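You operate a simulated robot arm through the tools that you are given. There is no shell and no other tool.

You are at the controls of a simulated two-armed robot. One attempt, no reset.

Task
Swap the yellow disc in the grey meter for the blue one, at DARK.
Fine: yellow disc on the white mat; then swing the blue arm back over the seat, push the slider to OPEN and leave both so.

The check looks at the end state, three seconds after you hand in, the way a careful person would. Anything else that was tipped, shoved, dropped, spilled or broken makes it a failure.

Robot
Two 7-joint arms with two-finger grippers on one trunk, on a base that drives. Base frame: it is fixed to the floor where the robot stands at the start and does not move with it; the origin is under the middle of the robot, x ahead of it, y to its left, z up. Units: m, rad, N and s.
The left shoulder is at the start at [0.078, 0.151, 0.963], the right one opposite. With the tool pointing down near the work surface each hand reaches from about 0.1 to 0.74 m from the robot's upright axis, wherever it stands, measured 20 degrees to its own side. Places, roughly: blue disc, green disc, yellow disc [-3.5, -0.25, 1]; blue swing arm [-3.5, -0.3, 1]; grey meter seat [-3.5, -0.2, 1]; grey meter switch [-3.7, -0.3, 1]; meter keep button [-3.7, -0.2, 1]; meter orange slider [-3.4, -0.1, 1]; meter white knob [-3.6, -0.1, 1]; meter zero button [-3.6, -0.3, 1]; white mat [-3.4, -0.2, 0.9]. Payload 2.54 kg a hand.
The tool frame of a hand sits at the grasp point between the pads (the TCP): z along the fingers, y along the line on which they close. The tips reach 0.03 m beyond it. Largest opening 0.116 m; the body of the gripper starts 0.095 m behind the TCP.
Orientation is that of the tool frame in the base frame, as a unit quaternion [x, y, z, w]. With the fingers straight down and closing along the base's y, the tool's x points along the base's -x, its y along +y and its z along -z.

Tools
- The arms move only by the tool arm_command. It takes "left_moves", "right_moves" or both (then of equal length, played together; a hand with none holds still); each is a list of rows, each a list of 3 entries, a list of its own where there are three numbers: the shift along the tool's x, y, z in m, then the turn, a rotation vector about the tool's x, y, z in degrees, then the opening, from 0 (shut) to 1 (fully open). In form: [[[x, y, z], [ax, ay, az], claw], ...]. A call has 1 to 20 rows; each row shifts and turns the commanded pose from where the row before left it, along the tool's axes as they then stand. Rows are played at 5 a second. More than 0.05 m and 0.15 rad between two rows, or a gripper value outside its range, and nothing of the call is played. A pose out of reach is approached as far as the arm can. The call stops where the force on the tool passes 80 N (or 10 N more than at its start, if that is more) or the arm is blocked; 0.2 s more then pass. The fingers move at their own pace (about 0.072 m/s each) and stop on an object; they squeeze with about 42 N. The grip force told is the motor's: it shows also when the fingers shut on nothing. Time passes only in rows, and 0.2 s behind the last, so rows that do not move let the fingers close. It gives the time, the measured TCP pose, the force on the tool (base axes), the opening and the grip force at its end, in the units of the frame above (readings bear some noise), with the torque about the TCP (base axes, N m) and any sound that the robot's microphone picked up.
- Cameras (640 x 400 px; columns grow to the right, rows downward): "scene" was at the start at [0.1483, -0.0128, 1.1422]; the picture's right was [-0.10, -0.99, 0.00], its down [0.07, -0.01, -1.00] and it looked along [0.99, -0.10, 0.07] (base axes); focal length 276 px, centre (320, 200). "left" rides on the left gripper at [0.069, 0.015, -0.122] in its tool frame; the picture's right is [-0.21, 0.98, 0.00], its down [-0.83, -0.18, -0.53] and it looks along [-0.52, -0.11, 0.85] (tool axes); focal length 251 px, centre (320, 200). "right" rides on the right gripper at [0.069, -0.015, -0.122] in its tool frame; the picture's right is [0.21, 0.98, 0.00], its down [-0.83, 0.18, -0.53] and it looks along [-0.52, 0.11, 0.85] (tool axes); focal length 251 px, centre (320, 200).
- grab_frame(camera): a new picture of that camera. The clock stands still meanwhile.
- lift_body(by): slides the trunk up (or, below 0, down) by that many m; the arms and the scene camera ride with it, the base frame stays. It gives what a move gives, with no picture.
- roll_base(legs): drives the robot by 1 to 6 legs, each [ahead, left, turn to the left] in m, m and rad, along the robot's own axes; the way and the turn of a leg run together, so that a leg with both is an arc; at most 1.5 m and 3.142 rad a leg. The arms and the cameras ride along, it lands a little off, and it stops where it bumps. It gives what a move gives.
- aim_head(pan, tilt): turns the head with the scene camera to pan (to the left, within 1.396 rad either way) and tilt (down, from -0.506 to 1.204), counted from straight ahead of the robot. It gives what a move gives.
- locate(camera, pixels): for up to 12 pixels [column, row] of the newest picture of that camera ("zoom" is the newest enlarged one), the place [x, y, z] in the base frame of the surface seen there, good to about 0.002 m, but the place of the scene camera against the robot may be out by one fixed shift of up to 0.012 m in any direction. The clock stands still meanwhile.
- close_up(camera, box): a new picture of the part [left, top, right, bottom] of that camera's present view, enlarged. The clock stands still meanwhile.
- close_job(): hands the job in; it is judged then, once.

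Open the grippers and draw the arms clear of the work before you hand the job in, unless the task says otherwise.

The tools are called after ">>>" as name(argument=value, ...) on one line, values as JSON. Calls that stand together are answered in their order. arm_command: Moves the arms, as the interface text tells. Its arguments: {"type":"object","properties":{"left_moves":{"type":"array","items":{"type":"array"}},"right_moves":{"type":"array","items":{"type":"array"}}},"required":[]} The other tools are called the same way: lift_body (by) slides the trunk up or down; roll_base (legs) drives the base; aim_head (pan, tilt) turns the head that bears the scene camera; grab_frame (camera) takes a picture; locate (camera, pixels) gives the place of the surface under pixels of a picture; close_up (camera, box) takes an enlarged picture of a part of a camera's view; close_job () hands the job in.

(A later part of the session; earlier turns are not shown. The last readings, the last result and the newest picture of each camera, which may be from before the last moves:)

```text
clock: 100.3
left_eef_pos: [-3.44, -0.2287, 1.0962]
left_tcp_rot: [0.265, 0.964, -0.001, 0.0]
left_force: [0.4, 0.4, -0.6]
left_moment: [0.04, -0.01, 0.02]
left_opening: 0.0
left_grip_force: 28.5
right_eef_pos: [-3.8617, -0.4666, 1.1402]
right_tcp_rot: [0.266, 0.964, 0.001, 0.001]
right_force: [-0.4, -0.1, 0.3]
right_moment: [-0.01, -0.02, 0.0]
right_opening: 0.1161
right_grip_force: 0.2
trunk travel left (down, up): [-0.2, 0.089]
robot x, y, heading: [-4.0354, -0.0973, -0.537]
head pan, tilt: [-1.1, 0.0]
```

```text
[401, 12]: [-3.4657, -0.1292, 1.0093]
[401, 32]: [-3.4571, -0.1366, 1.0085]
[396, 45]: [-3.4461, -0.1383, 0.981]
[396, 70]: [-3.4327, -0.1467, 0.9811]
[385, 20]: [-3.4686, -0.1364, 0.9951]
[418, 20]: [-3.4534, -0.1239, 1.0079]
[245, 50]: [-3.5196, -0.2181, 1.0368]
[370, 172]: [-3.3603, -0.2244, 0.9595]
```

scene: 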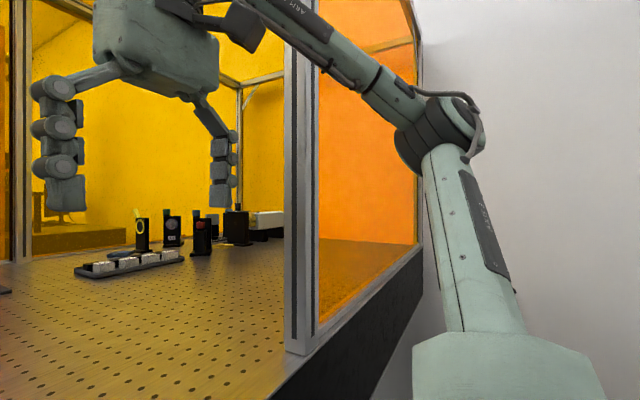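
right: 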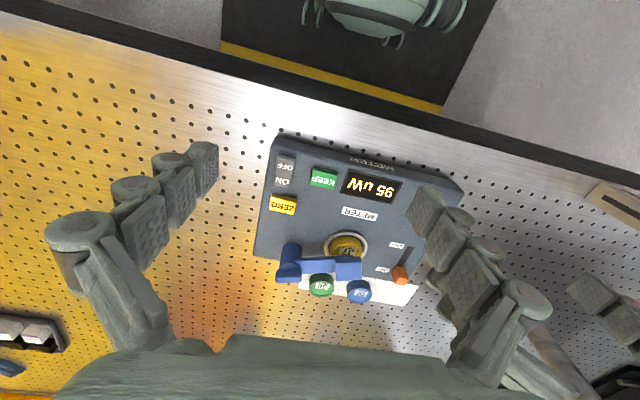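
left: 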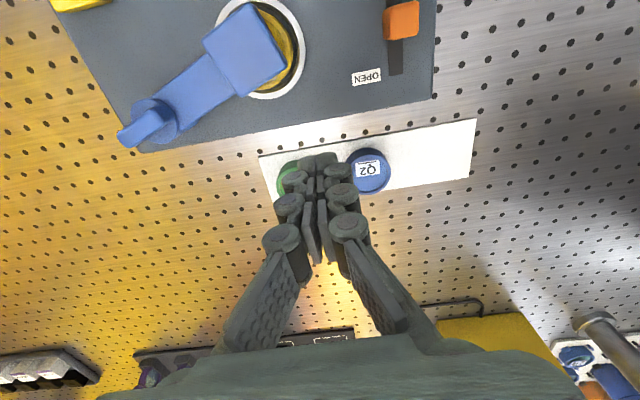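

Knob now spans F -2.898…-2.918, W≈-1.8815; about 1.6 cm is left to the DARK end. I line up behind it, lower and pull again.

>>> arm_command(left_moves=[[[0.014, 0.037, 0], [0, 0, 0], 0], [[0.014, 0.037, 0], [0, 0, 0], 0], [[0, 0, 0.04], [0, 0, 0], 0], [[0, 0, 0.04], [0, 0, 0], 0], [[0, 0, 0], [0, 0, 0], 0], [[0.01, 0.0005, 0], [0, 0, 0], 0], [[0.01, 0.0005, 0], [0, 0, 0], 0], [[0.008, 0.0005, 0], [0, 0, 0], 0], [[0, 0, 0], [0, 0, 0], 0]])

>>> close_up(camera="left", box=[200, 0, 480, 200])

>>> aim_head(pan=0.1, tilt=0.4)

>>> close_up(camera="scene", box=[60, 100, 380, 260])

```text
clock: 102.3
left_eef_pos: [-3.4518, -0.1333, 1.0156]
left_tcp_rot: [0.263, 0.965, -0.001, 0.0]
left_force: [1.0, -1.0, 1.0]
left_moment: [-0.01, -0.03, 0.02]
left_opening: 0.0
left_grip_force: 28.7
right_eef_pos: [-3.8614, -0.4674, 1.1399]
right_tcp_rot: [0.265, 0.964, 0.002, 0.001]
right_force: [0.4, -1.1, -0.6]
right_moment: [-0.06, -0.02, -0.03]
right_opening: 0.1159
right_grip_force: 0.0
trunk travel left (down, up): [-0.2, 0.089]
robot x, y, heading: [-4.0355, -0.0967, -0.537]
head pan, tilt: [-1.1, 0.0]
```

```text
2.00 times, centred on (340, 100) of left
```

zoom: 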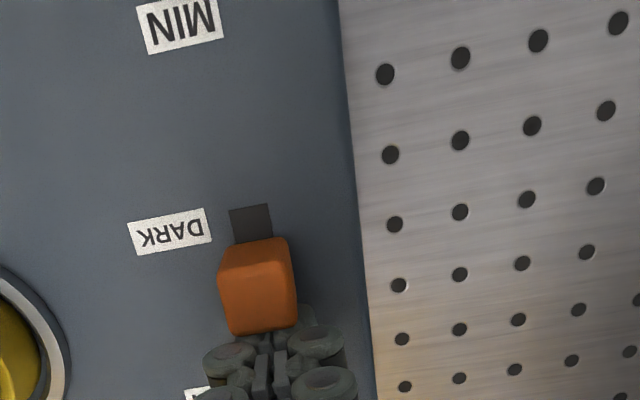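

```text
clock: 103.7
left_eef_pos: [-3.4513, -0.1338, 1.0165]
left_tcp_rot: [0.264, 0.964, -0.002, 0.0]
left_force: [-0.3, 1.1, 0.8]
left_moment: [0.02, 0.03, -0.01]
left_opening: 0.0001
left_grip_force: 28.2
right_eef_pos: [-3.8635, -0.4666, 1.1411]
right_tcp_rot: [0.266, 0.964, 0.001, 0.001]
right_force: [0.9, 0.0, 0.6]
right_moment: [-0.04, 0.01, 0.0]
right_opening: 0.116
right_grip_force: 0.1
trunk travel left (down, up): [-0.2, 0.089]
robot x, y, heading: [-4.0309, -0.1015, -0.538]
head pan, tilt: [0.099, 0.4]
```

```text
2.00 times, centred on (220, 180) of scene
```

zoom: 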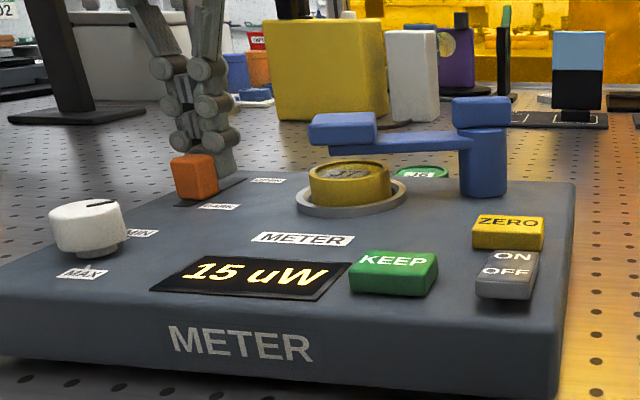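

The knob is almost at the DARK end (short dark slot left at zoom (250,222)). I pull another 8 mm.

>>> arm_command(left_moves=[[[0.005, 0, 0], [0, 0, 0], 0], [[0.004, 0, 0], [0, 0, 0], 0], [[0, 0, 0], [0, 0, 0], 0]])

>>> close_up(camera="left", box=[200, 0, 480, 200])

>>> close_up(camera="scene", box=[60, 100, 380, 260])

```text
clock: 104.5
left_eef_pos: [-3.4587, -0.1297, 1.0168]
left_tcp_rot: [0.265, 0.964, -0.001, 0.0]
left_force: [-0.2, 0.8, -0.1]
left_moment: [-0.04, 0.0, -0.03]
left_opening: 0.0002
left_grip_force: 27.8
right_eef_pos: [-3.8622, -0.467, 1.1406]
right_tcp_rot: [0.266, 0.964, 0.001, 0.001]
right_force: [-0.3, -0.3, 0.4]
right_moment: [0.01, 0.01, 0.0]
right_opening: 0.1157
right_grip_force: 0.0
trunk travel left (down, up): [-0.2, 0.089]
robot x, y, heading: [-4.0368, -0.0989, -0.532]
head pan, tilt: [0.099, 0.4]
```

```text
2.00 times, centred on (340, 100) of left
```

zoom: 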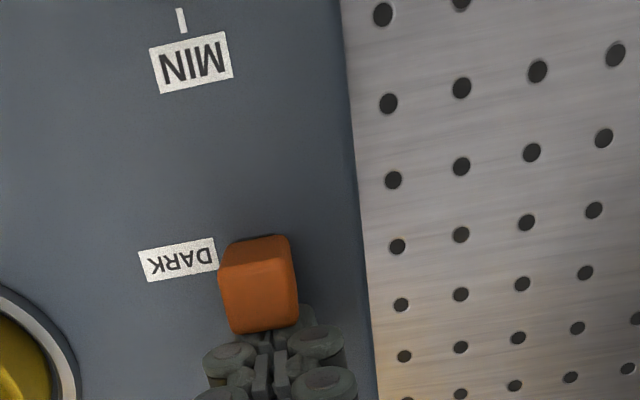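

```text
2.00 times, centred on (220, 180) of scene
```

zoom: 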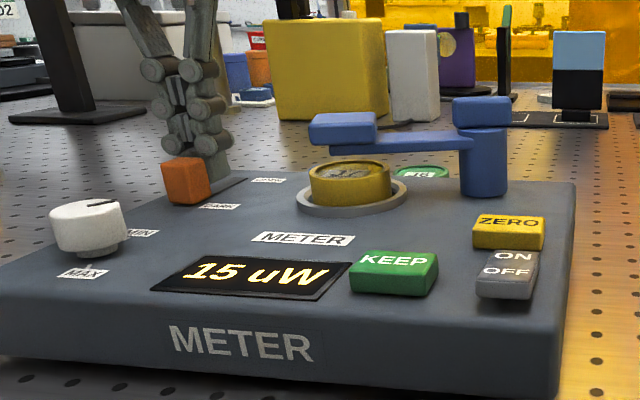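

The slider stands at DARK (slot end covered, reading 15 uW). I back off, raise the left hand and move it back for a look at the swing arm.

>>> arm_command(left_moves=[[[-0.012, 0, 0], [0, 0, 0], 0], [[0, 0, -0.04], [0, 0, 0], 0], [[0, 0, -0.045], [0, 0, 0], 0], [[0.045, -0.02, -0.02], [0, 0, 0], 0], [[0.045, -0.02, 0], [0, 0, 0], 0], [[0, 0, 0], [0, 0, 0], 0]])

>>> close_up(camera="left", box=[100, 80, 420, 280])

```text
refused: row 4 steps farther than a row can; nothing moved
```

```text
2.00 times, centred on (260, 180) of left
```

zoom: 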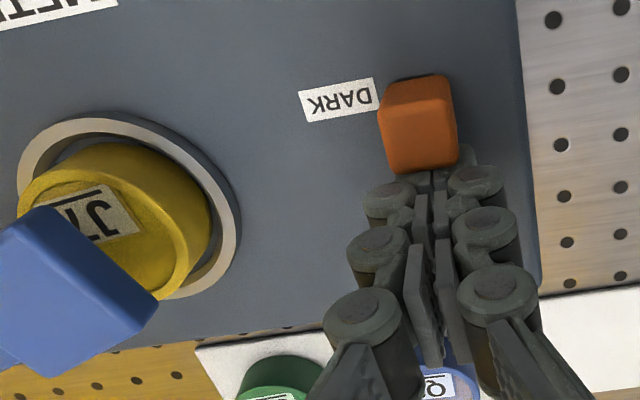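

The call was refused (a row stepped over 5 cm); I repeat with smaller steps.

>>> arm_command(left_moves=[[[-0.012, 0, 0], [0, 0, 0], 0], [[0, 0, -0.04], [0, 0, 0], 0], [[0, 0, -0.045], [0, 0, 0], 0], [[0.04, -0.015, -0.02], [0, 0, 0], 0], [[0.04, -0.015, 0], [0, 0, 0], 0], [[0, 0, 0], [0, 0, 0], 0]])

>>> close_up(camera="left", box=[100, 80, 420, 280])

```text
clock: 105.9
left_eef_pos: [-3.5317, -0.1207, 1.1212]
left_tcp_rot: [0.264, 0.965, -0.001, 0.0]
left_force: [-0.1, -0.7, -0.1]
left_moment: [-0.02, -0.02, 0.04]
left_opening: 0.0
left_grip_force: 28.5
right_eef_pos: [-3.8613, -0.4663, 1.1416]
right_tcp_rot: [0.265, 0.964, 0.001, 0.001]
right_force: [-0.4, -0.6, -0.8]
right_moment: [0.03, 0.0, -0.02]
right_opening: 0.1158
right_grip_force: 0.1
trunk travel left (down, up): [-0.2, 0.089]
robot x, y, heading: [-4.0378, -0.0953, -0.532]
head pan, tilt: [0.099, 0.4]
```

```text
2.00 times, centred on (260, 180) of left
```

zoom: 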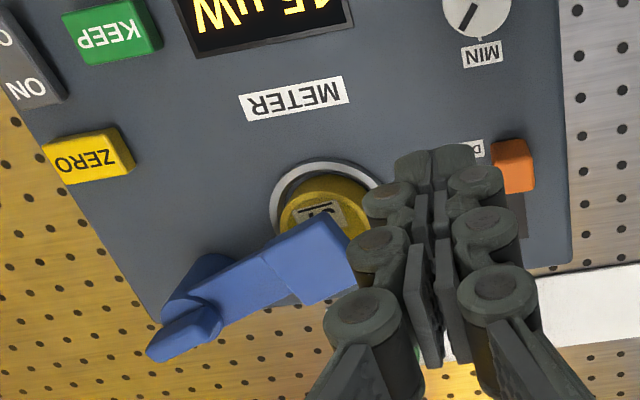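

The swing arm's tip block is at zoom (310,260). I locate its corners, the link and the pivot.

>>> locate(camera="zoom", pixels=[[318, 220], [268, 250], [300, 298], [345, 275], [312, 258], [240, 285], [200, 265], [190, 330], [160, 350], [215, 315], [322, 190], [275, 200]])

```text
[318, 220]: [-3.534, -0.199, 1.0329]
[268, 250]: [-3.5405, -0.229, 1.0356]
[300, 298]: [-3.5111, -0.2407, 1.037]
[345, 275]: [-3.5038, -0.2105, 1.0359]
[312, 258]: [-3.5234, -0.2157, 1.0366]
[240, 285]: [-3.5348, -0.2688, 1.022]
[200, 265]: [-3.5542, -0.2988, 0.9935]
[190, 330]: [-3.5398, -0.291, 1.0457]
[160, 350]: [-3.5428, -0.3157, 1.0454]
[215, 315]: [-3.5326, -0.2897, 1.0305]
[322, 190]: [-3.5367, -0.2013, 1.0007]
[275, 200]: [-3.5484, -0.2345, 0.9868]
```

Pivot ≈ (F -2.889, W -2.072), tip block spans F -2.935…-2.894, z 1.022–1.036, disc top 1.002. I place the closed left fingers on the near side of the tip block (F -2.960, W -1.996) at tip height 1.010.

>>> arm_command(left_moves=[[[-0.005, -0.045, 0], [0, 0, 0], 0], [[-0.008, -0.042, 0], [0, 0, 0], 0], [[0, 0, 0.04], [0, 0, 0], 0], [[0, 0, 0.04], [0, 0, 0], 0], [[0, 0, 0], [0, 0, 0], 0]])

>>> close_up(camera="scene", box=[60, 80, 380, 280])

>>> close_up(camera="left", box=[160, 80, 480, 280])

```text
clock: 107.1
left_eef_pos: [-3.5647, -0.2045, 1.0402]
left_tcp_rot: [0.264, 0.964, -0.001, 0.0]
left_force: [-0.5, 0.3, 0.0]
left_moment: [0.01, 0.01, -0.01]
left_opening: 0.0
left_grip_force: 28.9
right_eef_pos: [-3.8617, -0.4671, 1.1408]
right_tcp_rot: [0.265, 0.964, 0.002, 0.001]
right_force: [-0.7, 0.9, 0.0]
right_moment: [0.01, 0.03, 0.0]
right_opening: 0.1159
right_grip_force: 0.1
trunk travel left (down, up): [-0.2, 0.089]
robot x, y, heading: [-4.0348, -0.0992, -0.54]
head pan, tilt: [0.099, 0.4]
```

```text
2.00 times, centred on (220, 180) of scene
```

zoom: 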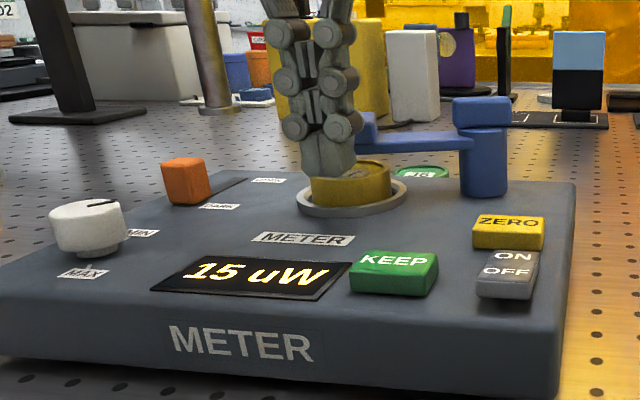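

```text
2.00 times, centred on (320, 180) of left
```

zoom: 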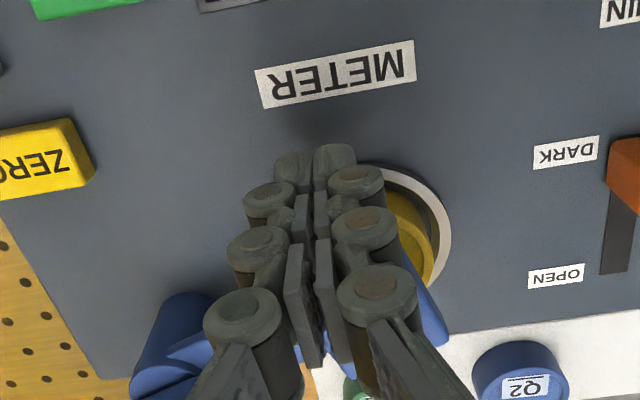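

Fingers are in place at F=-2.959 on the near side. I push +F 3 cm in 1 cm steps and check.

>>> arm_command(left_moves=[[[-0.01, 0.001, 0], [0, 0, 0], 0], [[-0.01, 0.002, 0], [0, 0, 0], 0], [[-0.01, 0.002, 0], [0, 0, 0], 0], [[-0.01, 0.002, 0], [0, 0, 0], 0], [[0, 0, 0], [0, 0, 0], 0]])

>>> close_up(camera="scene", box=[60, 80, 380, 280])

>>> close_up(camera="left", box=[160, 80, 480, 280])

```text
clock: 108.3
left_eef_pos: [-3.5268, -0.2172, 1.0393]
left_tcp_rot: [0.264, 0.964, -0.001, 0.0]
left_force: [-0.2, -0.2, -0.5]
left_moment: [0.02, 0.0, -0.01]
left_opening: 0.0
left_grip_force: 28.6
right_eef_pos: [-3.8617, -0.4656, 1.141]
right_tcp_rot: [0.266, 0.964, 0.001, 0.002]
right_force: [0.0, -0.5, -0.5]
right_moment: [0.01, 0.0, 0.0]
right_opening: 0.1159
right_grip_force: 0.1
trunk travel left (down, up): [-0.2, 0.089]
robot x, y, heading: [-4.0369, -0.0995, -0.533]
head pan, tilt: [0.099, 0.4]
```

```text
2.00 times, centred on (220, 180) of scene
```

zoom: 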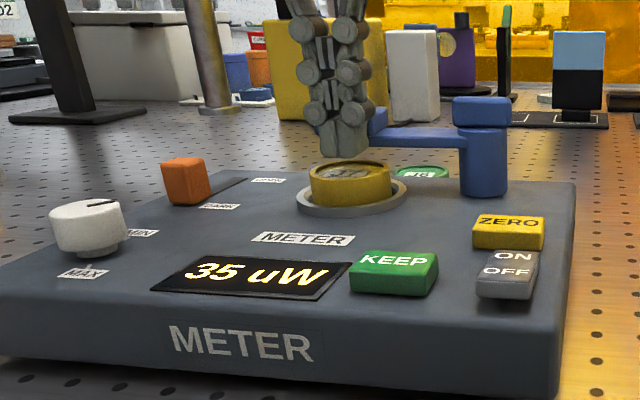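

```text
2.00 times, centred on (320, 180) of left
```

zoom: 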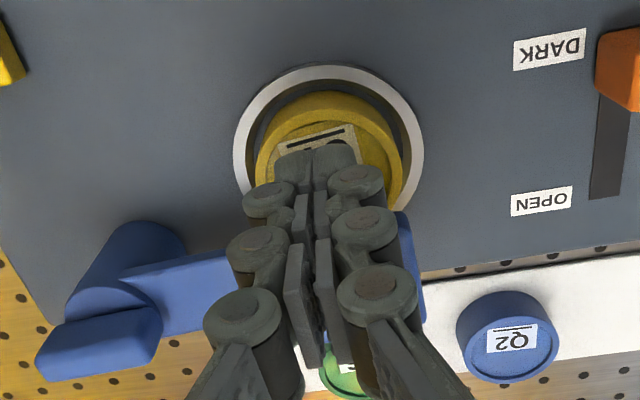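

The arm swings freely away. I continue along its arc to about 70–80°.

>>> arm_command(left_moves=[[[-0.015, 0.002, 0], [0, 0, 0], 0], [[-0.015, 0.001, 0], [0, 0, 0], 0], [[-0.015, -0.002, 0], [0, 0, 0], 0], [[-0.015, -0.006, 0], [0, 0, 0], 0], [[-0.014, -0.01, 0], [0, 0, 0], 0], [[-0.012, -0.014, 0], [0, 0, 0], 0], [[-0.008, -0.014, 0], [0, 0, 0], 0], [[0, 0, 0], [0, 0, 0], 0]])

>>> close_up(camera="scene", box=[60, 80, 380, 280])

>>> grab_frame(camera="left")

```text
clock: 110.1
left_eef_pos: [-3.4674, -0.3031, 1.0413]
left_tcp_rot: [0.264, 0.965, -0.002, -0.001]
left_force: [0.3, -0.2, 0.4]
left_moment: [-0.02, 0.03, 0.05]
left_opening: 0.0
left_grip_force: 28.7
right_eef_pos: [-3.8609, -0.467, 1.1406]
right_tcp_rot: [0.265, 0.964, 0.001, 0.002]
right_force: [-0.1, -0.1, 0.0]
right_moment: [0.02, 0.0, -0.01]
right_opening: 0.1159
right_grip_force: 0.0
trunk travel left (down, up): [-0.2, 0.089]
robot x, y, heading: [-4.0363, -0.0918, -0.537]
head pan, tilt: [0.099, 0.4]
```

```text
2.00 times, centred on (220, 180) of scene
```

zoom: 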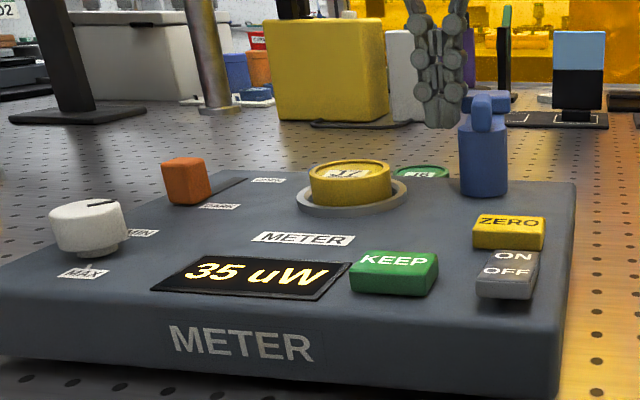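

```text
taken
```

left: 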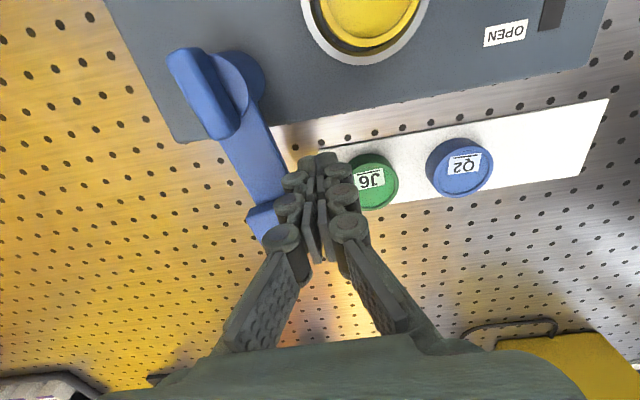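

The arm now points away from me and the seat is clear. I raise the left hand, move back over the seat with fingers opened to about 7.5 cm and look.

>>> arm_command(left_moves=[[[0, 0.005, -0.04], [0, 0, 0], 0], [[0, 0.005, -0.04], [0, 0, 0], 0], [[0.04, 0.015, -0.02], [0, 0, 0], 0.65], [[0.04, 0.02, 0], [0, 0, 0], 0.65], [[0.04, 0.02, 0], [0, 0, 0], 0.65], [[0.04, 0.01, 0], [0, 0, 0], 0.65], [[0, 0, 0], [0, 0, 0], 0.65]])

>>> grab_frame(camera="left")

>>> close_up(camera="left", box=[180, 80, 480, 270])

```text
clock: 111.7
left_eef_pos: [-3.5693, -0.1556, 1.1402]
left_tcp_rot: [0.264, 0.965, -0.001, 0.0]
left_force: [-0.2, -0.4, -0.3]
left_moment: [0.02, 0.0, 0.01]
left_opening: 0.0757
left_grip_force: 0.1
right_eef_pos: [-3.8619, -0.4668, 1.1418]
right_tcp_rot: [0.266, 0.964, 0.001, 0.002]
right_force: [0.0, 0.0, -0.3]
right_moment: [-0.01, 0.0, 0.0]
right_opening: 0.116
right_grip_force: 0.0
trunk travel left (down, up): [-0.2, 0.089]
robot x, y, heading: [-4.0351, -0.0992, -0.535]
head pan, tilt: [0.099, 0.4]
```

```text
taken
```

left: 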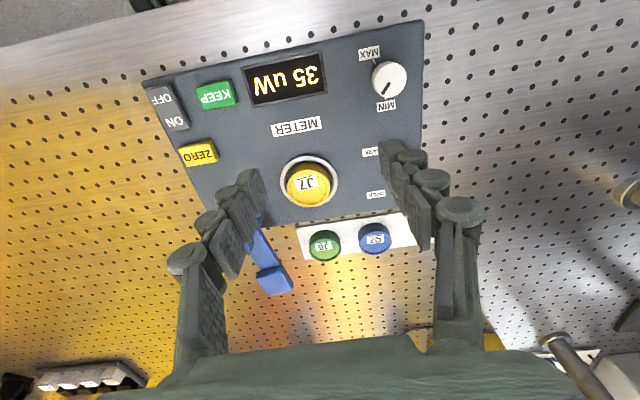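

```text
2.11 times, centred on (330, 175) of left
```

zoom: 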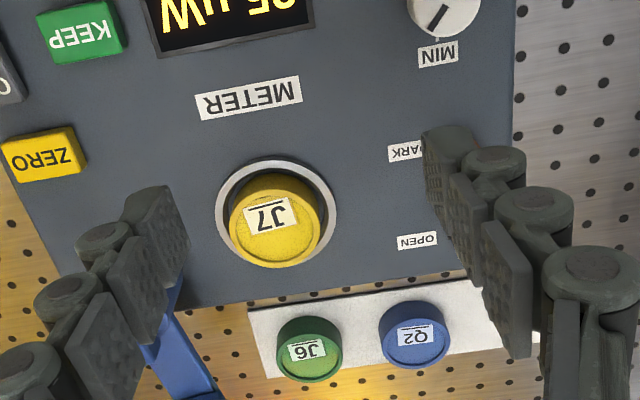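

The yellow disc J7 is now free at zoom (275,220). I locate its edges, the seat ring, and the blue disc.

>>> locate(camera="zoom", pixels=[[236, 225], [316, 220], [270, 182], [277, 258], [275, 222], [219, 210], [334, 205], [274, 160], [280, 266], [413, 330], [384, 330], [446, 330]])

```text
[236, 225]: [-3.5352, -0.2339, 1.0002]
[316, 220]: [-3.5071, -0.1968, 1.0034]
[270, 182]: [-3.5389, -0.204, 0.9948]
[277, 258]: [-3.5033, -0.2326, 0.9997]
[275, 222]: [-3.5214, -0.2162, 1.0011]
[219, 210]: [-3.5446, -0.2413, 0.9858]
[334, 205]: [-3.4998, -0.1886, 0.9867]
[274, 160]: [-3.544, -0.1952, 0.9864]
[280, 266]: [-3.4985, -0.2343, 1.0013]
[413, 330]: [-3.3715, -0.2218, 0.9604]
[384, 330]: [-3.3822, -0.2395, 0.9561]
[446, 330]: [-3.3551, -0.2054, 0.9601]
```

Disc centre: F -2.912, W -1.9855, radius ≈0.024, top 1.001; ring top 0.986. I move above it and descend to z 1.045 first.

>>> arm_command(left_moves=[[[-0.038, -0.0134, 0], [0, 0, 0], 0.65], [[-0.038, -0.0134, 0], [0, 0, 0], 0.65], [[0, 0, 0.04], [0, 0, 0], 0.65], [[0, 0, 0.04], [0, 0, 0], 0.65], [[0, 0, 0.015], [0, 0, 0], 0.65], [[0, 0, 0], [0, 0, 0], 0.65]])

>>> grab_frame(camera="left")

>>> close_up(camera="scene", box=[60, 80, 380, 280])

```text
clock: 113.1
left_eef_pos: [-3.5149, -0.2182, 1.0453]
left_tcp_rot: [0.264, 0.965, -0.001, 0.0]
left_force: [0.0, 1.1, -1.0]
left_moment: [0.01, -0.02, 0.01]
left_opening: 0.0754
left_grip_force: 0.1
right_eef_pos: [-3.8624, -0.4678, 1.1405]
right_tcp_rot: [0.265, 0.964, 0.002, 0.001]
right_force: [0.2, 0.2, 0.2]
right_moment: [0.02, 0.0, -0.02]
right_opening: 0.1161
right_grip_force: 0.0
trunk travel left (down, up): [-0.2, 0.089]
robot x, y, heading: [-4.0336, -0.0987, -0.533]
head pan, tilt: [0.099, 0.4]
```

```text
taken
```

left: 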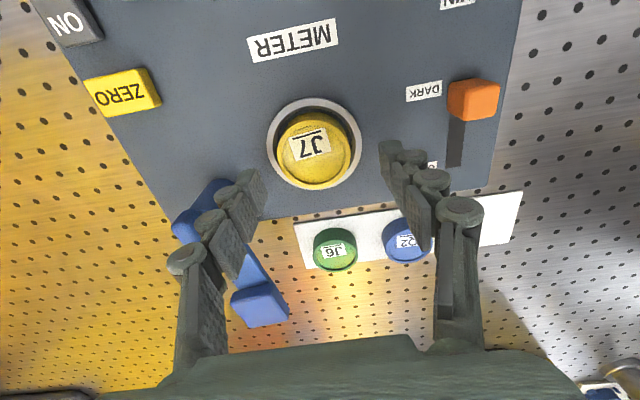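

```text
2.00 times, centred on (220, 180) of scene
```

zoom: 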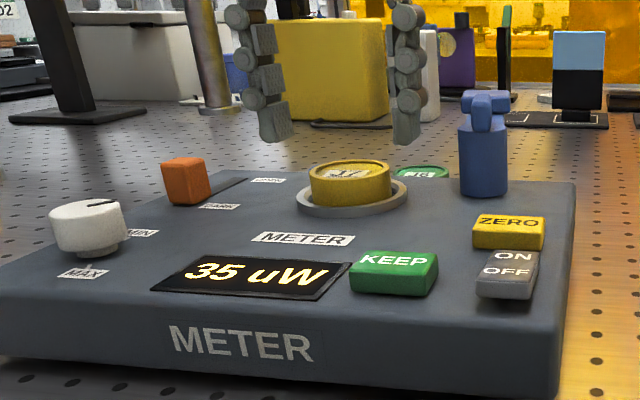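

Centred within 3 mm. I lower to z 1.018 and close the fingers on the disc.

>>> arm_command(left_moves=[[[0.003, -0.001, 0.014], [0, 0, 0], 0.65], [[0, 0, 0.0133], [0, 0, 0], 0.65], [[0, 0, 0], [0, 0, 0], 0.65], [[0, 0, 0], [0, 0, 0], 0.5], [[0, 0, 0], [0, 0, 0], 0.4], [[0, 0, 0], [0, 0, 0], 0.3], [[0, 0, 0], [0, 0, 0], 0.3], [[0, 0, 0], [0, 0, 0], 0.3]])

>>> grab_frame(camera="left")

>>> close_up(camera="scene", box=[60, 80, 380, 280])

```text
clock: 114.9
left_eef_pos: [-3.5189, -0.2168, 1.0187]
left_tcp_rot: [0.264, 0.965, -0.001, 0.0]
left_force: [1.1, -0.8, 2.3]
left_moment: [0.08, -0.05, -0.02]
left_opening: 0.0503
left_grip_force: 42.1
right_eef_pos: [-3.8615, -0.4656, 1.1411]
right_tcp_rot: [0.265, 0.964, 0.001, 0.002]
right_force: [-0.2, 0.7, 0.2]
right_moment: [0.02, -0.01, 0.0]
right_opening: 0.116
right_grip_force: 0.1
trunk travel left (down, up): [-0.2, 0.089]
robot x, y, heading: [-4.0348, -0.0988, -0.537]
head pan, tilt: [0.099, 0.4]
```

```text
taken
```

left: 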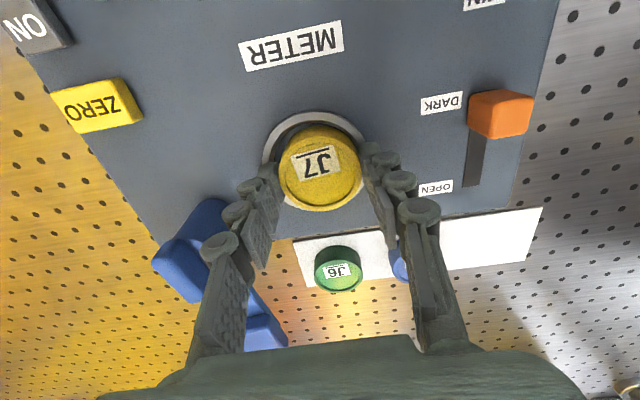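

```text
2.00 times, centred on (220, 180) of scene
```

zoom: 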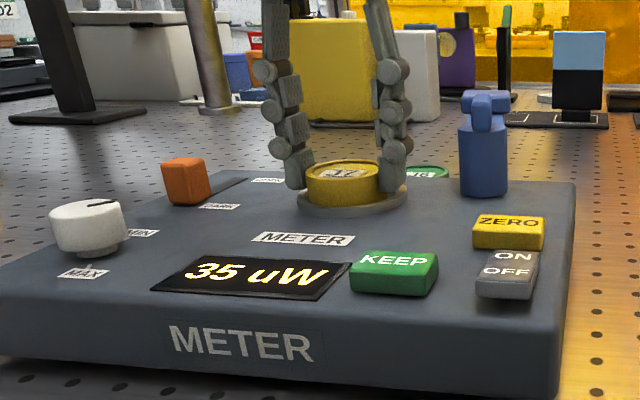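

Gripped (opening 0.050, 42 N). I lift straight up 4 cm slowly and check the hold.

>>> arm_command(left_moves=[[[0, 0, -0.006], [0, 0, 0], 0.3], [[0, 0, -0.012], [0, 0, 0], 0.3], [[0, 0, -0.03], [0, 0, 0], 0.3], [[0, 0, -0.03], [0, 0, 0], 0.3], [[0, 0, 0], [0, 0, 0], 0.3]])

>>> grab_frame(camera="left")

>>> close_up(camera="scene", box=[60, 80, 380, 280])

```text
clock: 116.1
left_eef_pos: [-3.5183, -0.2172, 1.0978]
left_tcp_rot: [0.264, 0.964, -0.001, 0.0]
left_force: [0.1, 0.3, -0.4]
left_moment: [0.0, 0.01, 0.01]
left_opening: 0.0502
left_grip_force: 42.3
right_eef_pos: [-3.861, -0.4668, 1.1408]
right_tcp_rot: [0.265, 0.964, 0.001, 0.0]
right_force: [-0.3, 0.5, -0.2]
right_moment: [0.02, -0.01, -0.04]
right_opening: 0.1157
right_grip_force: 0.1
trunk travel left (down, up): [-0.2, 0.089]
robot x, y, heading: [-4.0314, -0.0998, -0.532]
head pan, tilt: [0.099, 0.4]
```

```text
taken
```

left: 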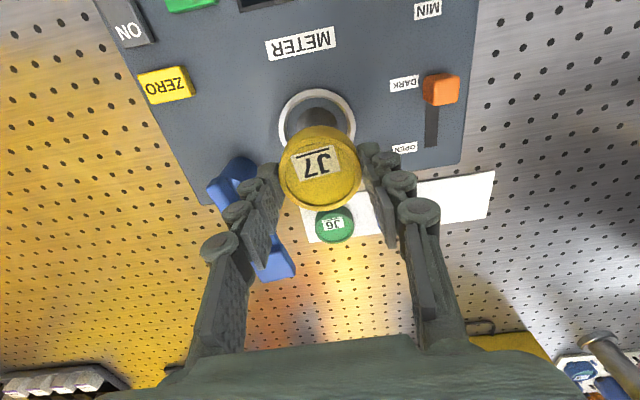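

```text
2.00 times, centred on (220, 180) of scene
```

zoom: 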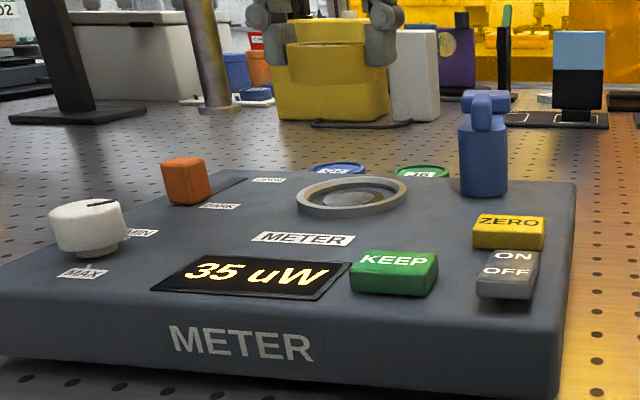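

The yellow disc is held and the seat is empty. I measure the disc's offset from the TCP and the mat once more.

>>> locate(camera="left", pixels=[[320, 135], [320, 203], [284, 170], [358, 168], [320, 170], [494, 172], [485, 217], [305, 205], [330, 220], [316, 240], [380, 215]])

```text
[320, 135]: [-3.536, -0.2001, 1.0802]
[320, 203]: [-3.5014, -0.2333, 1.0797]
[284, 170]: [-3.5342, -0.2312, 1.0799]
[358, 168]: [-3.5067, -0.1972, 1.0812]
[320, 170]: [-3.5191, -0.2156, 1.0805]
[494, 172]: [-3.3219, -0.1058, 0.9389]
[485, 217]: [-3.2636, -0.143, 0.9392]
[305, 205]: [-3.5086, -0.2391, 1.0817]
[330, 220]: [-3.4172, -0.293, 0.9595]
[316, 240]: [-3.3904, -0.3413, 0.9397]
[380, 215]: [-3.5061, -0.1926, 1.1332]
```

The disc is centred in the grip. The mat's free left part has its middle at F -2.766; I will set the disc at W -1.833. To gain reach I first raise the trunk 6 cm.

>>> lift_body(by=0.06)

```text
clock: 117.1
left_eef_pos: [-3.5164, -0.2171, 1.1558]
left_tcp_rot: [0.265, 0.964, -0.001, -0.001]
left_force: [1.0, -1.0, -1.0]
left_moment: [0.0, -0.01, 0.02]
left_opening: 0.0504
left_grip_force: 42.3
right_eef_pos: [-3.8611, -0.4673, 1.2011]
right_tcp_rot: [0.266, 0.964, 0.002, 0.001]
right_force: [0.8, -0.8, -0.5]
right_moment: [0.02, 0.03, 0.02]
right_opening: 0.1158
right_grip_force: 0.0
trunk travel left (down, up): [-0.26, 0.029]
robot x, y, heading: [-4.0339, -0.099, -0.54]
head pan, tilt: [0.099, 0.4]
```

Now I lower to z 1.075 and carry the disc diagonally over to above the mat's free part.

>>> arm_command(left_moves=[[[0, 0, 0.04], [0, 0, 0], 0.3], [[0, 0, 0.04], [0, 0, 0], 0.3], [[-0.029, 0.0304, 0], [0, 0, 0], 0.3], [[-0.029, 0.0304, 0], [0, 0, 0], 0.3], [[-0.029, 0.0304, 0], [0, 0, 0], 0.3], [[-0.029, 0.0304, 0], [0, 0, 0], 0.3], [[-0.029, 0.0304, 0], [0, 0, 0], 0.3], [[0, 0, 0.02], [0, 0, 0], 0.3], [[0, 0, 0.02], [0, 0, 0], 0.3], [[0, 0, 0], [0, 0, 0], 0.3]])

>>> grab_frame(camera="left")

>>> grab_frame(camera="scene")

```text
clock: 119.3
left_eef_pos: [-3.3161, -0.1599, 1.0361]
left_tcp_rot: [0.263, 0.965, -0.001, 0.0]
left_force: [-0.3, -0.7, -1.4]
left_moment: [-0.01, 0.0, 0.04]
left_opening: 0.0502
left_grip_force: 42.3
right_eef_pos: [-3.8624, -0.4667, 1.1994]
right_tcp_rot: [0.265, 0.964, 0.002, 0.001]
right_force: [-0.2, 0.3, -0.4]
right_moment: [0.01, 0.05, 0.02]
right_opening: 0.1158
right_grip_force: 0.1
trunk travel left (down, up): [-0.26, 0.029]
robot x, y, heading: [-4.0326, -0.0998, -0.54]
head pan, tilt: [0.099, 0.4]
```

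```text
taken
```

left: 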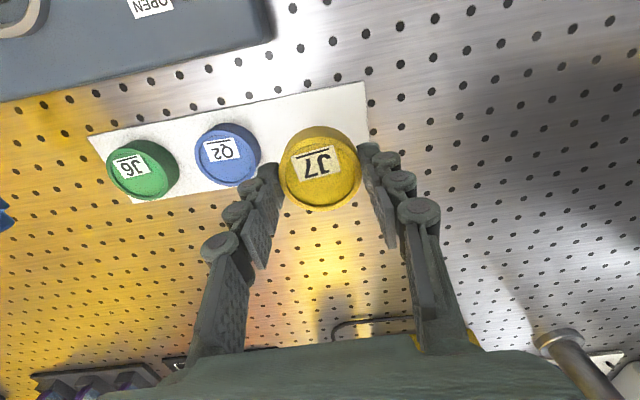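

```text
taken
```

scene: 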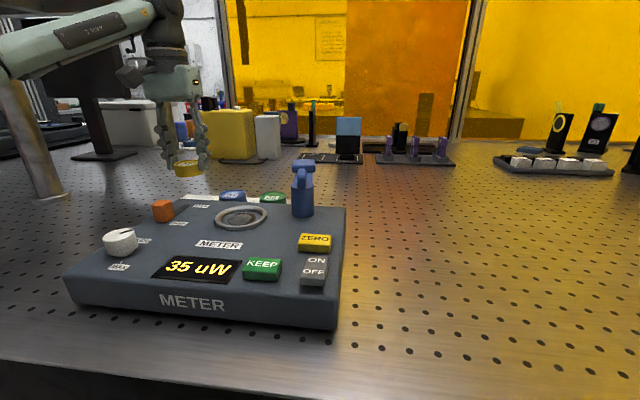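

The disc hovers at F -2.768, W -1.833, z 1.036. I check the mat corner and blue disc's edge from this view before lowering.

>>> locate(camera="left", pixels=[[364, 85], [91, 137], [256, 160], [199, 155], [228, 128], [228, 184], [132, 200], [228, 156]])

```text
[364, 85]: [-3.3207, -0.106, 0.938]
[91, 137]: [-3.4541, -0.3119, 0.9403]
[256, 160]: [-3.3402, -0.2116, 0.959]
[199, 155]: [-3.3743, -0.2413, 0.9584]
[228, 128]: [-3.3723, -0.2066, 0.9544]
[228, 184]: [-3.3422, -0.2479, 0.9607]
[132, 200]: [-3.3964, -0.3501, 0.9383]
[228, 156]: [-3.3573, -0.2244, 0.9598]
```

All agrees: blue's edge at W -1.890, so 2.5 cm gap remains to the finger's side. I lower to z 0.980 gently and hold.

>>> arm_command(left_moves=[[[0, 0, 0.02], [0, 0, 0], 0.3], [[0, 0, 0.02], [0, 0, 0], 0.3], [[0, 0, 0.01], [0, 0, 0], 0.3], [[0, 0, 0.005], [0, 0, 0], 0.3], [[0, 0, 0], [0, 0, 0], 0.3]])

>>> grab_frame(camera="left")

>>> close_up(camera="scene", box=[100, 120, 340, 270])

```text
clock: 120.5
left_eef_pos: [-3.3153, -0.1609, 0.9828]
left_tcp_rot: [0.264, 0.965, -0.002, 0.0]
left_force: [0.7, -0.6, -1.2]
left_moment: [0.02, 0.0, -0.01]
left_opening: 0.0502
left_grip_force: 41.8
right_eef_pos: [-3.8613, -0.4656, 1.2008]
right_tcp_rot: [0.265, 0.964, 0.003, 0.001]
right_force: [0.8, 0.3, 0.7]
right_moment: [0.0, -0.04, -0.05]
right_opening: 0.116
right_grip_force: 0.1
trunk travel left (down, up): [-0.26, 0.029]
robot x, y, heading: [-4.0383, -0.097, -0.531]
head pan, tilt: [0.099, 0.4]
```

```text
taken
```

left: 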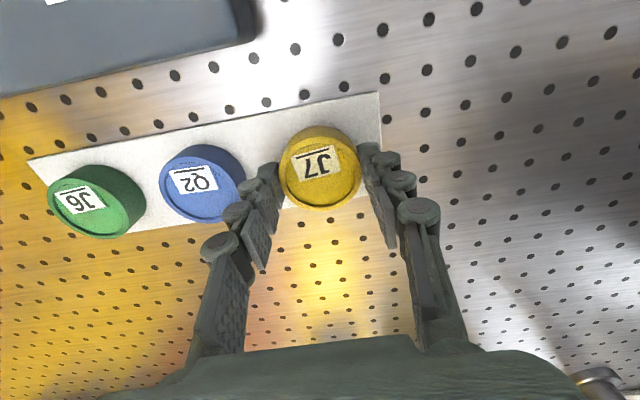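

```text
2.67 times, centred on (220, 195) of scene
```

zoom: 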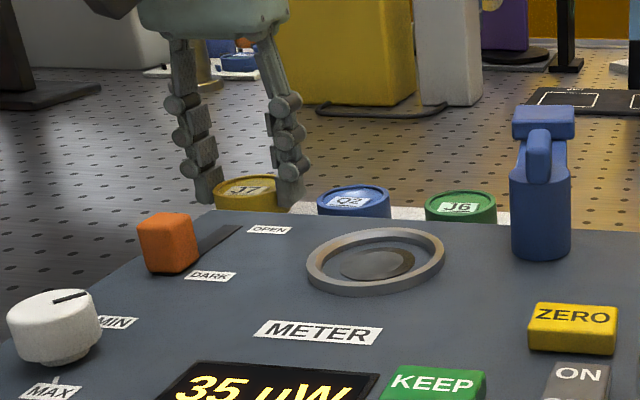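

The yellow top is still ~4–5 mm above the blue one's level, so I lower in 2 mm steps and watch the force.

>>> arm_command(left_moves=[[[0, 0, 0.002], [0, 0, 0], 0.3], [[0, 0, 0.0015], [0, 0, 0], 0.3], [[0, 0, 0], [0, 0, 0], 0.3]])

>>> grab_frame(camera="left")

>>> locate(camera="left", pixels=[[320, 165], [300, 150], [345, 185], [196, 195], [185, 170], [330, 115], [380, 95]])

```text
clock: 121.3
left_eef_pos: [-3.3152, -0.1601, 0.9791]
left_tcp_rot: [0.264, 0.964, -0.001, 0.0]
left_force: [0.5, -0.8, -1.2]
left_moment: [0.04, -0.01, 0.05]
left_opening: 0.05
left_grip_force: 41.9
right_eef_pos: [-3.8628, -0.4668, 1.2012]
right_tcp_rot: [0.266, 0.964, 0.001, 0.001]
right_force: [-0.8, -0.6, -0.4]
right_moment: [0.04, -0.01, 0.01]
right_opening: 0.1162
right_grip_force: 0.2
trunk travel left (down, up): [-0.26, 0.029]
robot x, y, heading: [-4.035, -0.0997, -0.536]
head pan, tilt: [0.099, 0.4]
```

```text
taken
```

left: 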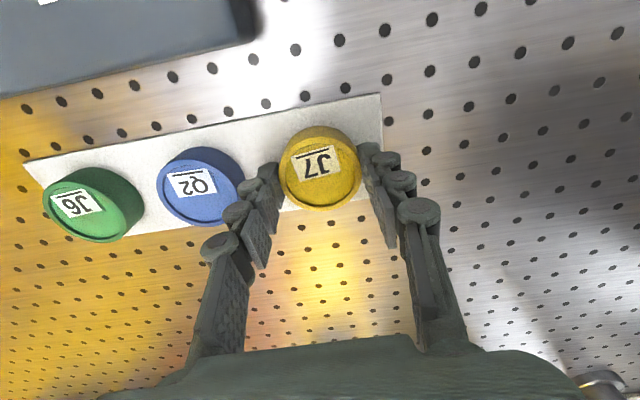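

```text
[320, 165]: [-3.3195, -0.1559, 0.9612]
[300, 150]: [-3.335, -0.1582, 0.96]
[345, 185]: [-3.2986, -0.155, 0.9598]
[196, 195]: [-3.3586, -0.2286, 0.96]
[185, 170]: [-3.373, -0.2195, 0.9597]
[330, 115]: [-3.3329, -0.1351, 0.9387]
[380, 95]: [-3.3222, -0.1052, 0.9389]
```

The yellow disc's top (0.961) is level with the blue one's (0.960): it rests on the mat. I open the fingers to 6.5 cm and rise straight up.

>>> arm_command(left_moves=[[[0, 0, 0], [0, 0, 0], 0.45], [[0, 0, 0], [0, 0, 0], 0.5], [[0, 0, 0], [0, 0, 0], 0.56], [[0, 0, 0], [0, 0, 0], 0.56], [[0, 0, -0.015], [0, 0, 0], 0.56], [[0, 0, -0.03], [0, 0, 0], 0.56], [[0, 0, -0.03], [0, 0, 0], 0.56], [[0, 0, 0], [0, 0, 0], 0.56]])

>>> grab_frame(camera="left")

```text
clock: 123.1
left_eef_pos: [-3.3147, -0.1605, 1.0535]
left_tcp_rot: [0.264, 0.964, -0.001, 0.0]
left_force: [-0.4, 0.3, -0.1]
left_moment: [0.01, -0.01, 0.0]
left_opening: 0.0649
left_grip_force: 0.0
right_eef_pos: [-3.8622, -0.4661, 1.2001]
right_tcp_rot: [0.265, 0.964, 0.002, 0.001]
right_force: [0.2, 0.6, -0.4]
right_moment: [0.02, 0.01, 0.01]
right_opening: 0.116
right_grip_force: 0.1
trunk travel left (down, up): [-0.26, 0.029]
robot x, y, heading: [-4.0322, -0.0945, -0.535]
head pan, tilt: [0.099, 0.4]
```

```text
taken
```

left: 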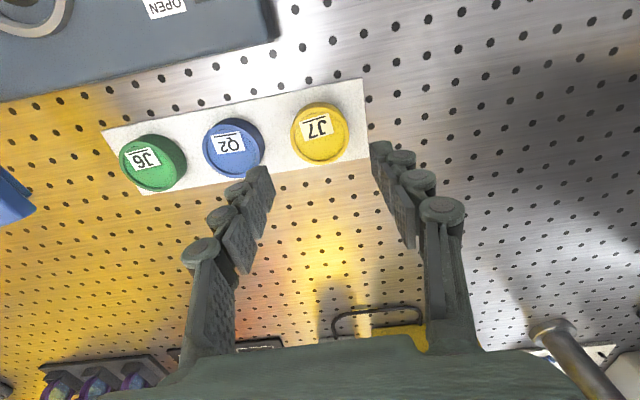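

The yellow disc lies wholly on the mat. Next I locate the blue disc precisely for the pick-up.

>>> locate(camera="left", pixels=[[230, 122], [232, 175], [205, 148], [258, 150], [232, 150], [295, 135], [186, 165], [345, 130], [322, 160]])

```text
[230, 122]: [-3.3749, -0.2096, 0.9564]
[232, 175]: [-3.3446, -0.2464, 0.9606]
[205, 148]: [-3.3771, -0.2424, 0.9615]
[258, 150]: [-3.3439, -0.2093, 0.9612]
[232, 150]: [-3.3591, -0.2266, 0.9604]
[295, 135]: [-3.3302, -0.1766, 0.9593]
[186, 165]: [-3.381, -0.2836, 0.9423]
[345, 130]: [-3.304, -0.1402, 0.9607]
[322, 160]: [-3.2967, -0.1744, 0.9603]
```

Blue centre: F -2.771, W -1.912. I move over it and descend to z 0.978, then close.

>>> arm_command(left_moves=[[[0.002, -0.04, 0], [0, 0, 0], 0.56], [[0.0025, -0.0396, 0], [0, 0, 0], 0.56], [[0, 0, 0.02], [0, 0, 0], 0.56], [[0, 0, 0], [0, 0, 0], 0.56]])

>>> grab_frame(camera="left")

```text
clock: 124.1
left_eef_pos: [-3.3602, -0.2274, 1.034]
left_tcp_rot: [0.264, 0.965, -0.001, 0.0]
left_force: [0.0, 0.0, 0.2]
left_moment: [0.0, -0.02, -0.02]
left_opening: 0.0648
left_grip_force: 0.1
right_eef_pos: [-3.8632, -0.4669, 1.2004]
right_tcp_rot: [0.265, 0.964, 0.001, 0.001]
right_force: [-0.8, 1.2, 0.1]
right_moment: [0.01, 0.05, -0.02]
right_opening: 0.116
right_grip_force: 0.0
trunk travel left (down, up): [-0.26, 0.029]
robot x, y, heading: [-4.0356, -0.0962, -0.536]
head pan, tilt: [0.099, 0.4]
```

```text
taken
```

left: 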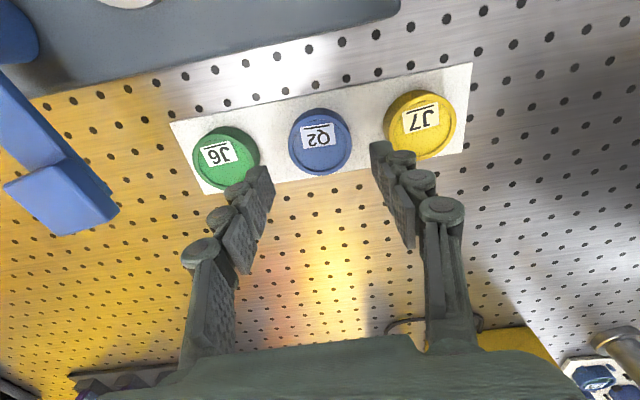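

Centred on Q2; the finger gaps to green and yellow are about 1 cm, so I narrow to 6 cm, descend slowly, and then close.

>>> arm_command(left_moves=[[[0, 0.001, 0.015], [0, 0, 0], 0.52], [[0, 0, 0.02], [0, 0, 0], 0.52], [[0, 0, 0.0205], [0, 0, 0], 0.52], [[0, 0, 0], [0, 0, 0], 0.52], [[0, 0, 0], [0, 0, 0], 0.4], [[0, 0, 0], [0, 0, 0], 0.3], [[0, 0, 0], [0, 0, 0], 0.3], [[0, 0, 0], [0, 0, 0], 0.3]])

>>> grab_frame(camera="left")

```text
clock: 125.9
left_eef_pos: [-3.3604, -0.2271, 0.9782]
left_tcp_rot: [0.263, 0.965, 0.0, -0.001]
left_force: [0.3, -0.7, 0.8]
left_moment: [-0.08, 0.02, -0.01]
left_opening: 0.0502
left_grip_force: 42.3
right_eef_pos: [-3.8616, -0.466, 1.2017]
right_tcp_rot: [0.267, 0.964, 0.001, 0.001]
right_force: [-0.9, -0.6, 0.8]
right_moment: [0.01, -0.04, 0.03]
right_opening: 0.1162
right_grip_force: 0.1
trunk travel left (down, up): [-0.26, 0.029]
robot x, y, heading: [-4.0335, -0.0981, -0.535]
head pan, tilt: [0.099, 0.4]
```

```text
taken
```

left: 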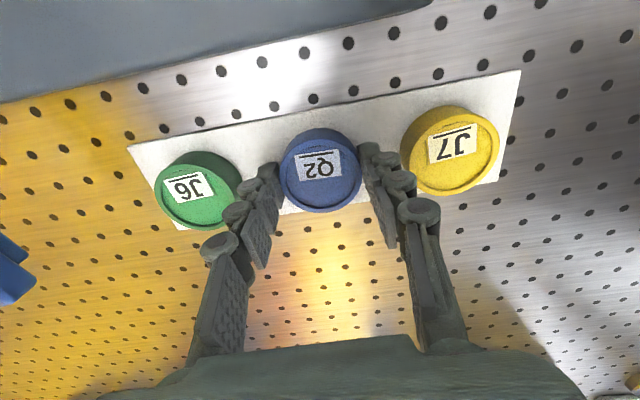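

The blue disc is gripped (0.050 opening, 42 N) and its neighbours are untouched. I lift it to z ≈1.08.

>>> arm_command(left_moves=[[[0, 0, -0.01], [0, 0, 0], 0.3], [[0, 0, -0.03], [0, 0, 0], 0.3], [[0, 0, -0.03], [0, 0, 0], 0.3], [[0, 0, -0.03], [0, 0, 0], 0.3], [[0, 0, 0], [0, 0, 0], 0.3]])

>>> grab_frame(camera="left")

>>> locate(camera="left", pixels=[[320, 137], [320, 207], [284, 170], [357, 170], [320, 170]])

```text
clock: 127.1
left_eef_pos: [-3.3589, -0.2258, 1.0778]
left_tcp_rot: [0.264, 0.965, -0.001, 0.0]
left_force: [-0.2, -0.6, -1.1]
left_moment: [-0.01, 0.02, 0.01]
left_opening: 0.0505
left_grip_force: 42.6
right_eef_pos: [-3.8616, -0.4663, 1.2002]
right_tcp_rot: [0.266, 0.964, 0.002, 0.001]
right_force: [0.2, 0.6, -1.1]
right_moment: [0.03, -0.01, -0.01]
right_opening: 0.1162
right_grip_force: 0.0
trunk travel left (down, up): [-0.26, 0.029]
robot x, y, heading: [-4.0329, -0.0978, -0.539]
head pan, tilt: [0.099, 0.4]
```

```text
taken
```

left: 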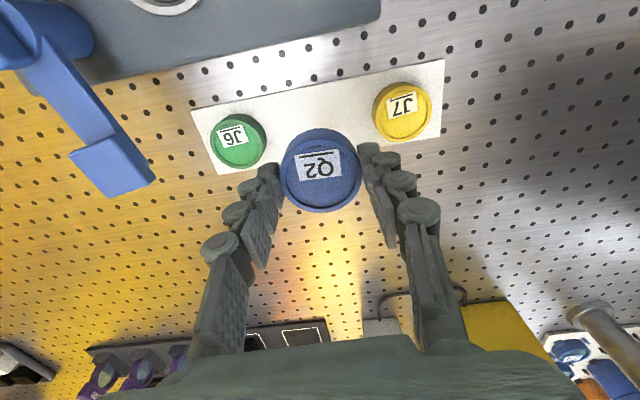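

```text
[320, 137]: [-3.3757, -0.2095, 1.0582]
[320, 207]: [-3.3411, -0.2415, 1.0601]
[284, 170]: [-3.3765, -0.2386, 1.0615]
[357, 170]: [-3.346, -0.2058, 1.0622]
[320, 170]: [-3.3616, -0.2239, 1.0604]
```

Q2 is held centred. I carry it back over the seat (target F -2.9128, W -1.9856, same TCP spot where the yellow one was picked).

>>> arm_command(left_moves=[[[0.0354, -0.0185, 0], [0, 0, 0], 0.3], [[0.0354, -0.0185, 0], [0, 0, 0], 0.3], [[0.0354, -0.0185, 0], [0, 0, 0], 0.3], [[0.0355, -0.0186, 0], [0, 0, 0], 0.3], [[0, 0, 0.02], [0, 0, 0], 0.3], [[0, 0, 0], [0, 0, 0], 0.3]])

>>> grab_frame(camera="left")

>>> close_up(camera="scene", box=[60, 120, 380, 320])

```text
clock: 128.5
left_eef_pos: [-3.5192, -0.2178, 1.0568]
left_tcp_rot: [0.264, 0.965, -0.001, 0.0]
left_force: [-0.1, 0.7, -1.3]
left_moment: [-0.04, -0.01, 0.01]
left_opening: 0.0503
left_grip_force: 41.8
right_eef_pos: [-3.8625, -0.4672, 1.2012]
right_tcp_rot: [0.266, 0.964, 0.002, 0.002]
right_force: [0.9, -0.4, 0.5]
right_moment: [0.0, -0.04, 0.03]
right_opening: 0.1161
right_grip_force: 0.1
trunk travel left (down, up): [-0.26, 0.029]
robot x, y, heading: [-4.0335, -0.0965, -0.537]
head pan, tilt: [0.099, 0.4]
```

```text
taken
```

left: 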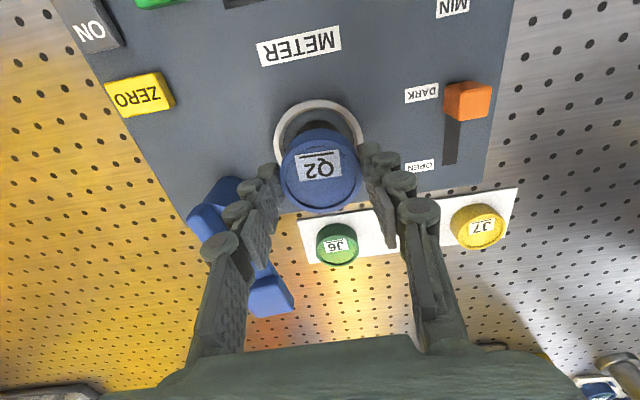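

```text
2.00 times, centred on (220, 220) of scene
```

zoom: 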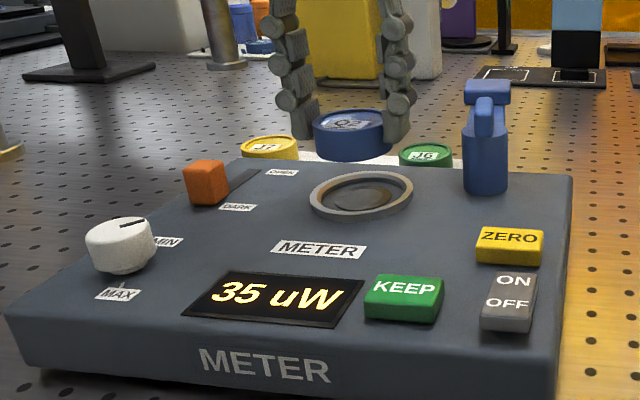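

I'm above the seat (F -2.913, W -1.987). I verify the ring's place in this picture.

>>> locate(camera="left", pixels=[[318, 103], [278, 137], [360, 133], [285, 115], [350, 112], [320, 140], [320, 208]])

```text
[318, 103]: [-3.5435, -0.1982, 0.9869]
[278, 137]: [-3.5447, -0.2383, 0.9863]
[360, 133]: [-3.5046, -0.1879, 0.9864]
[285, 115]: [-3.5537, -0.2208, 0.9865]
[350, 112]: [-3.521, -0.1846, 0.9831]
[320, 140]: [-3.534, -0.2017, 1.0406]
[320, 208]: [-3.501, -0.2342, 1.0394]
```

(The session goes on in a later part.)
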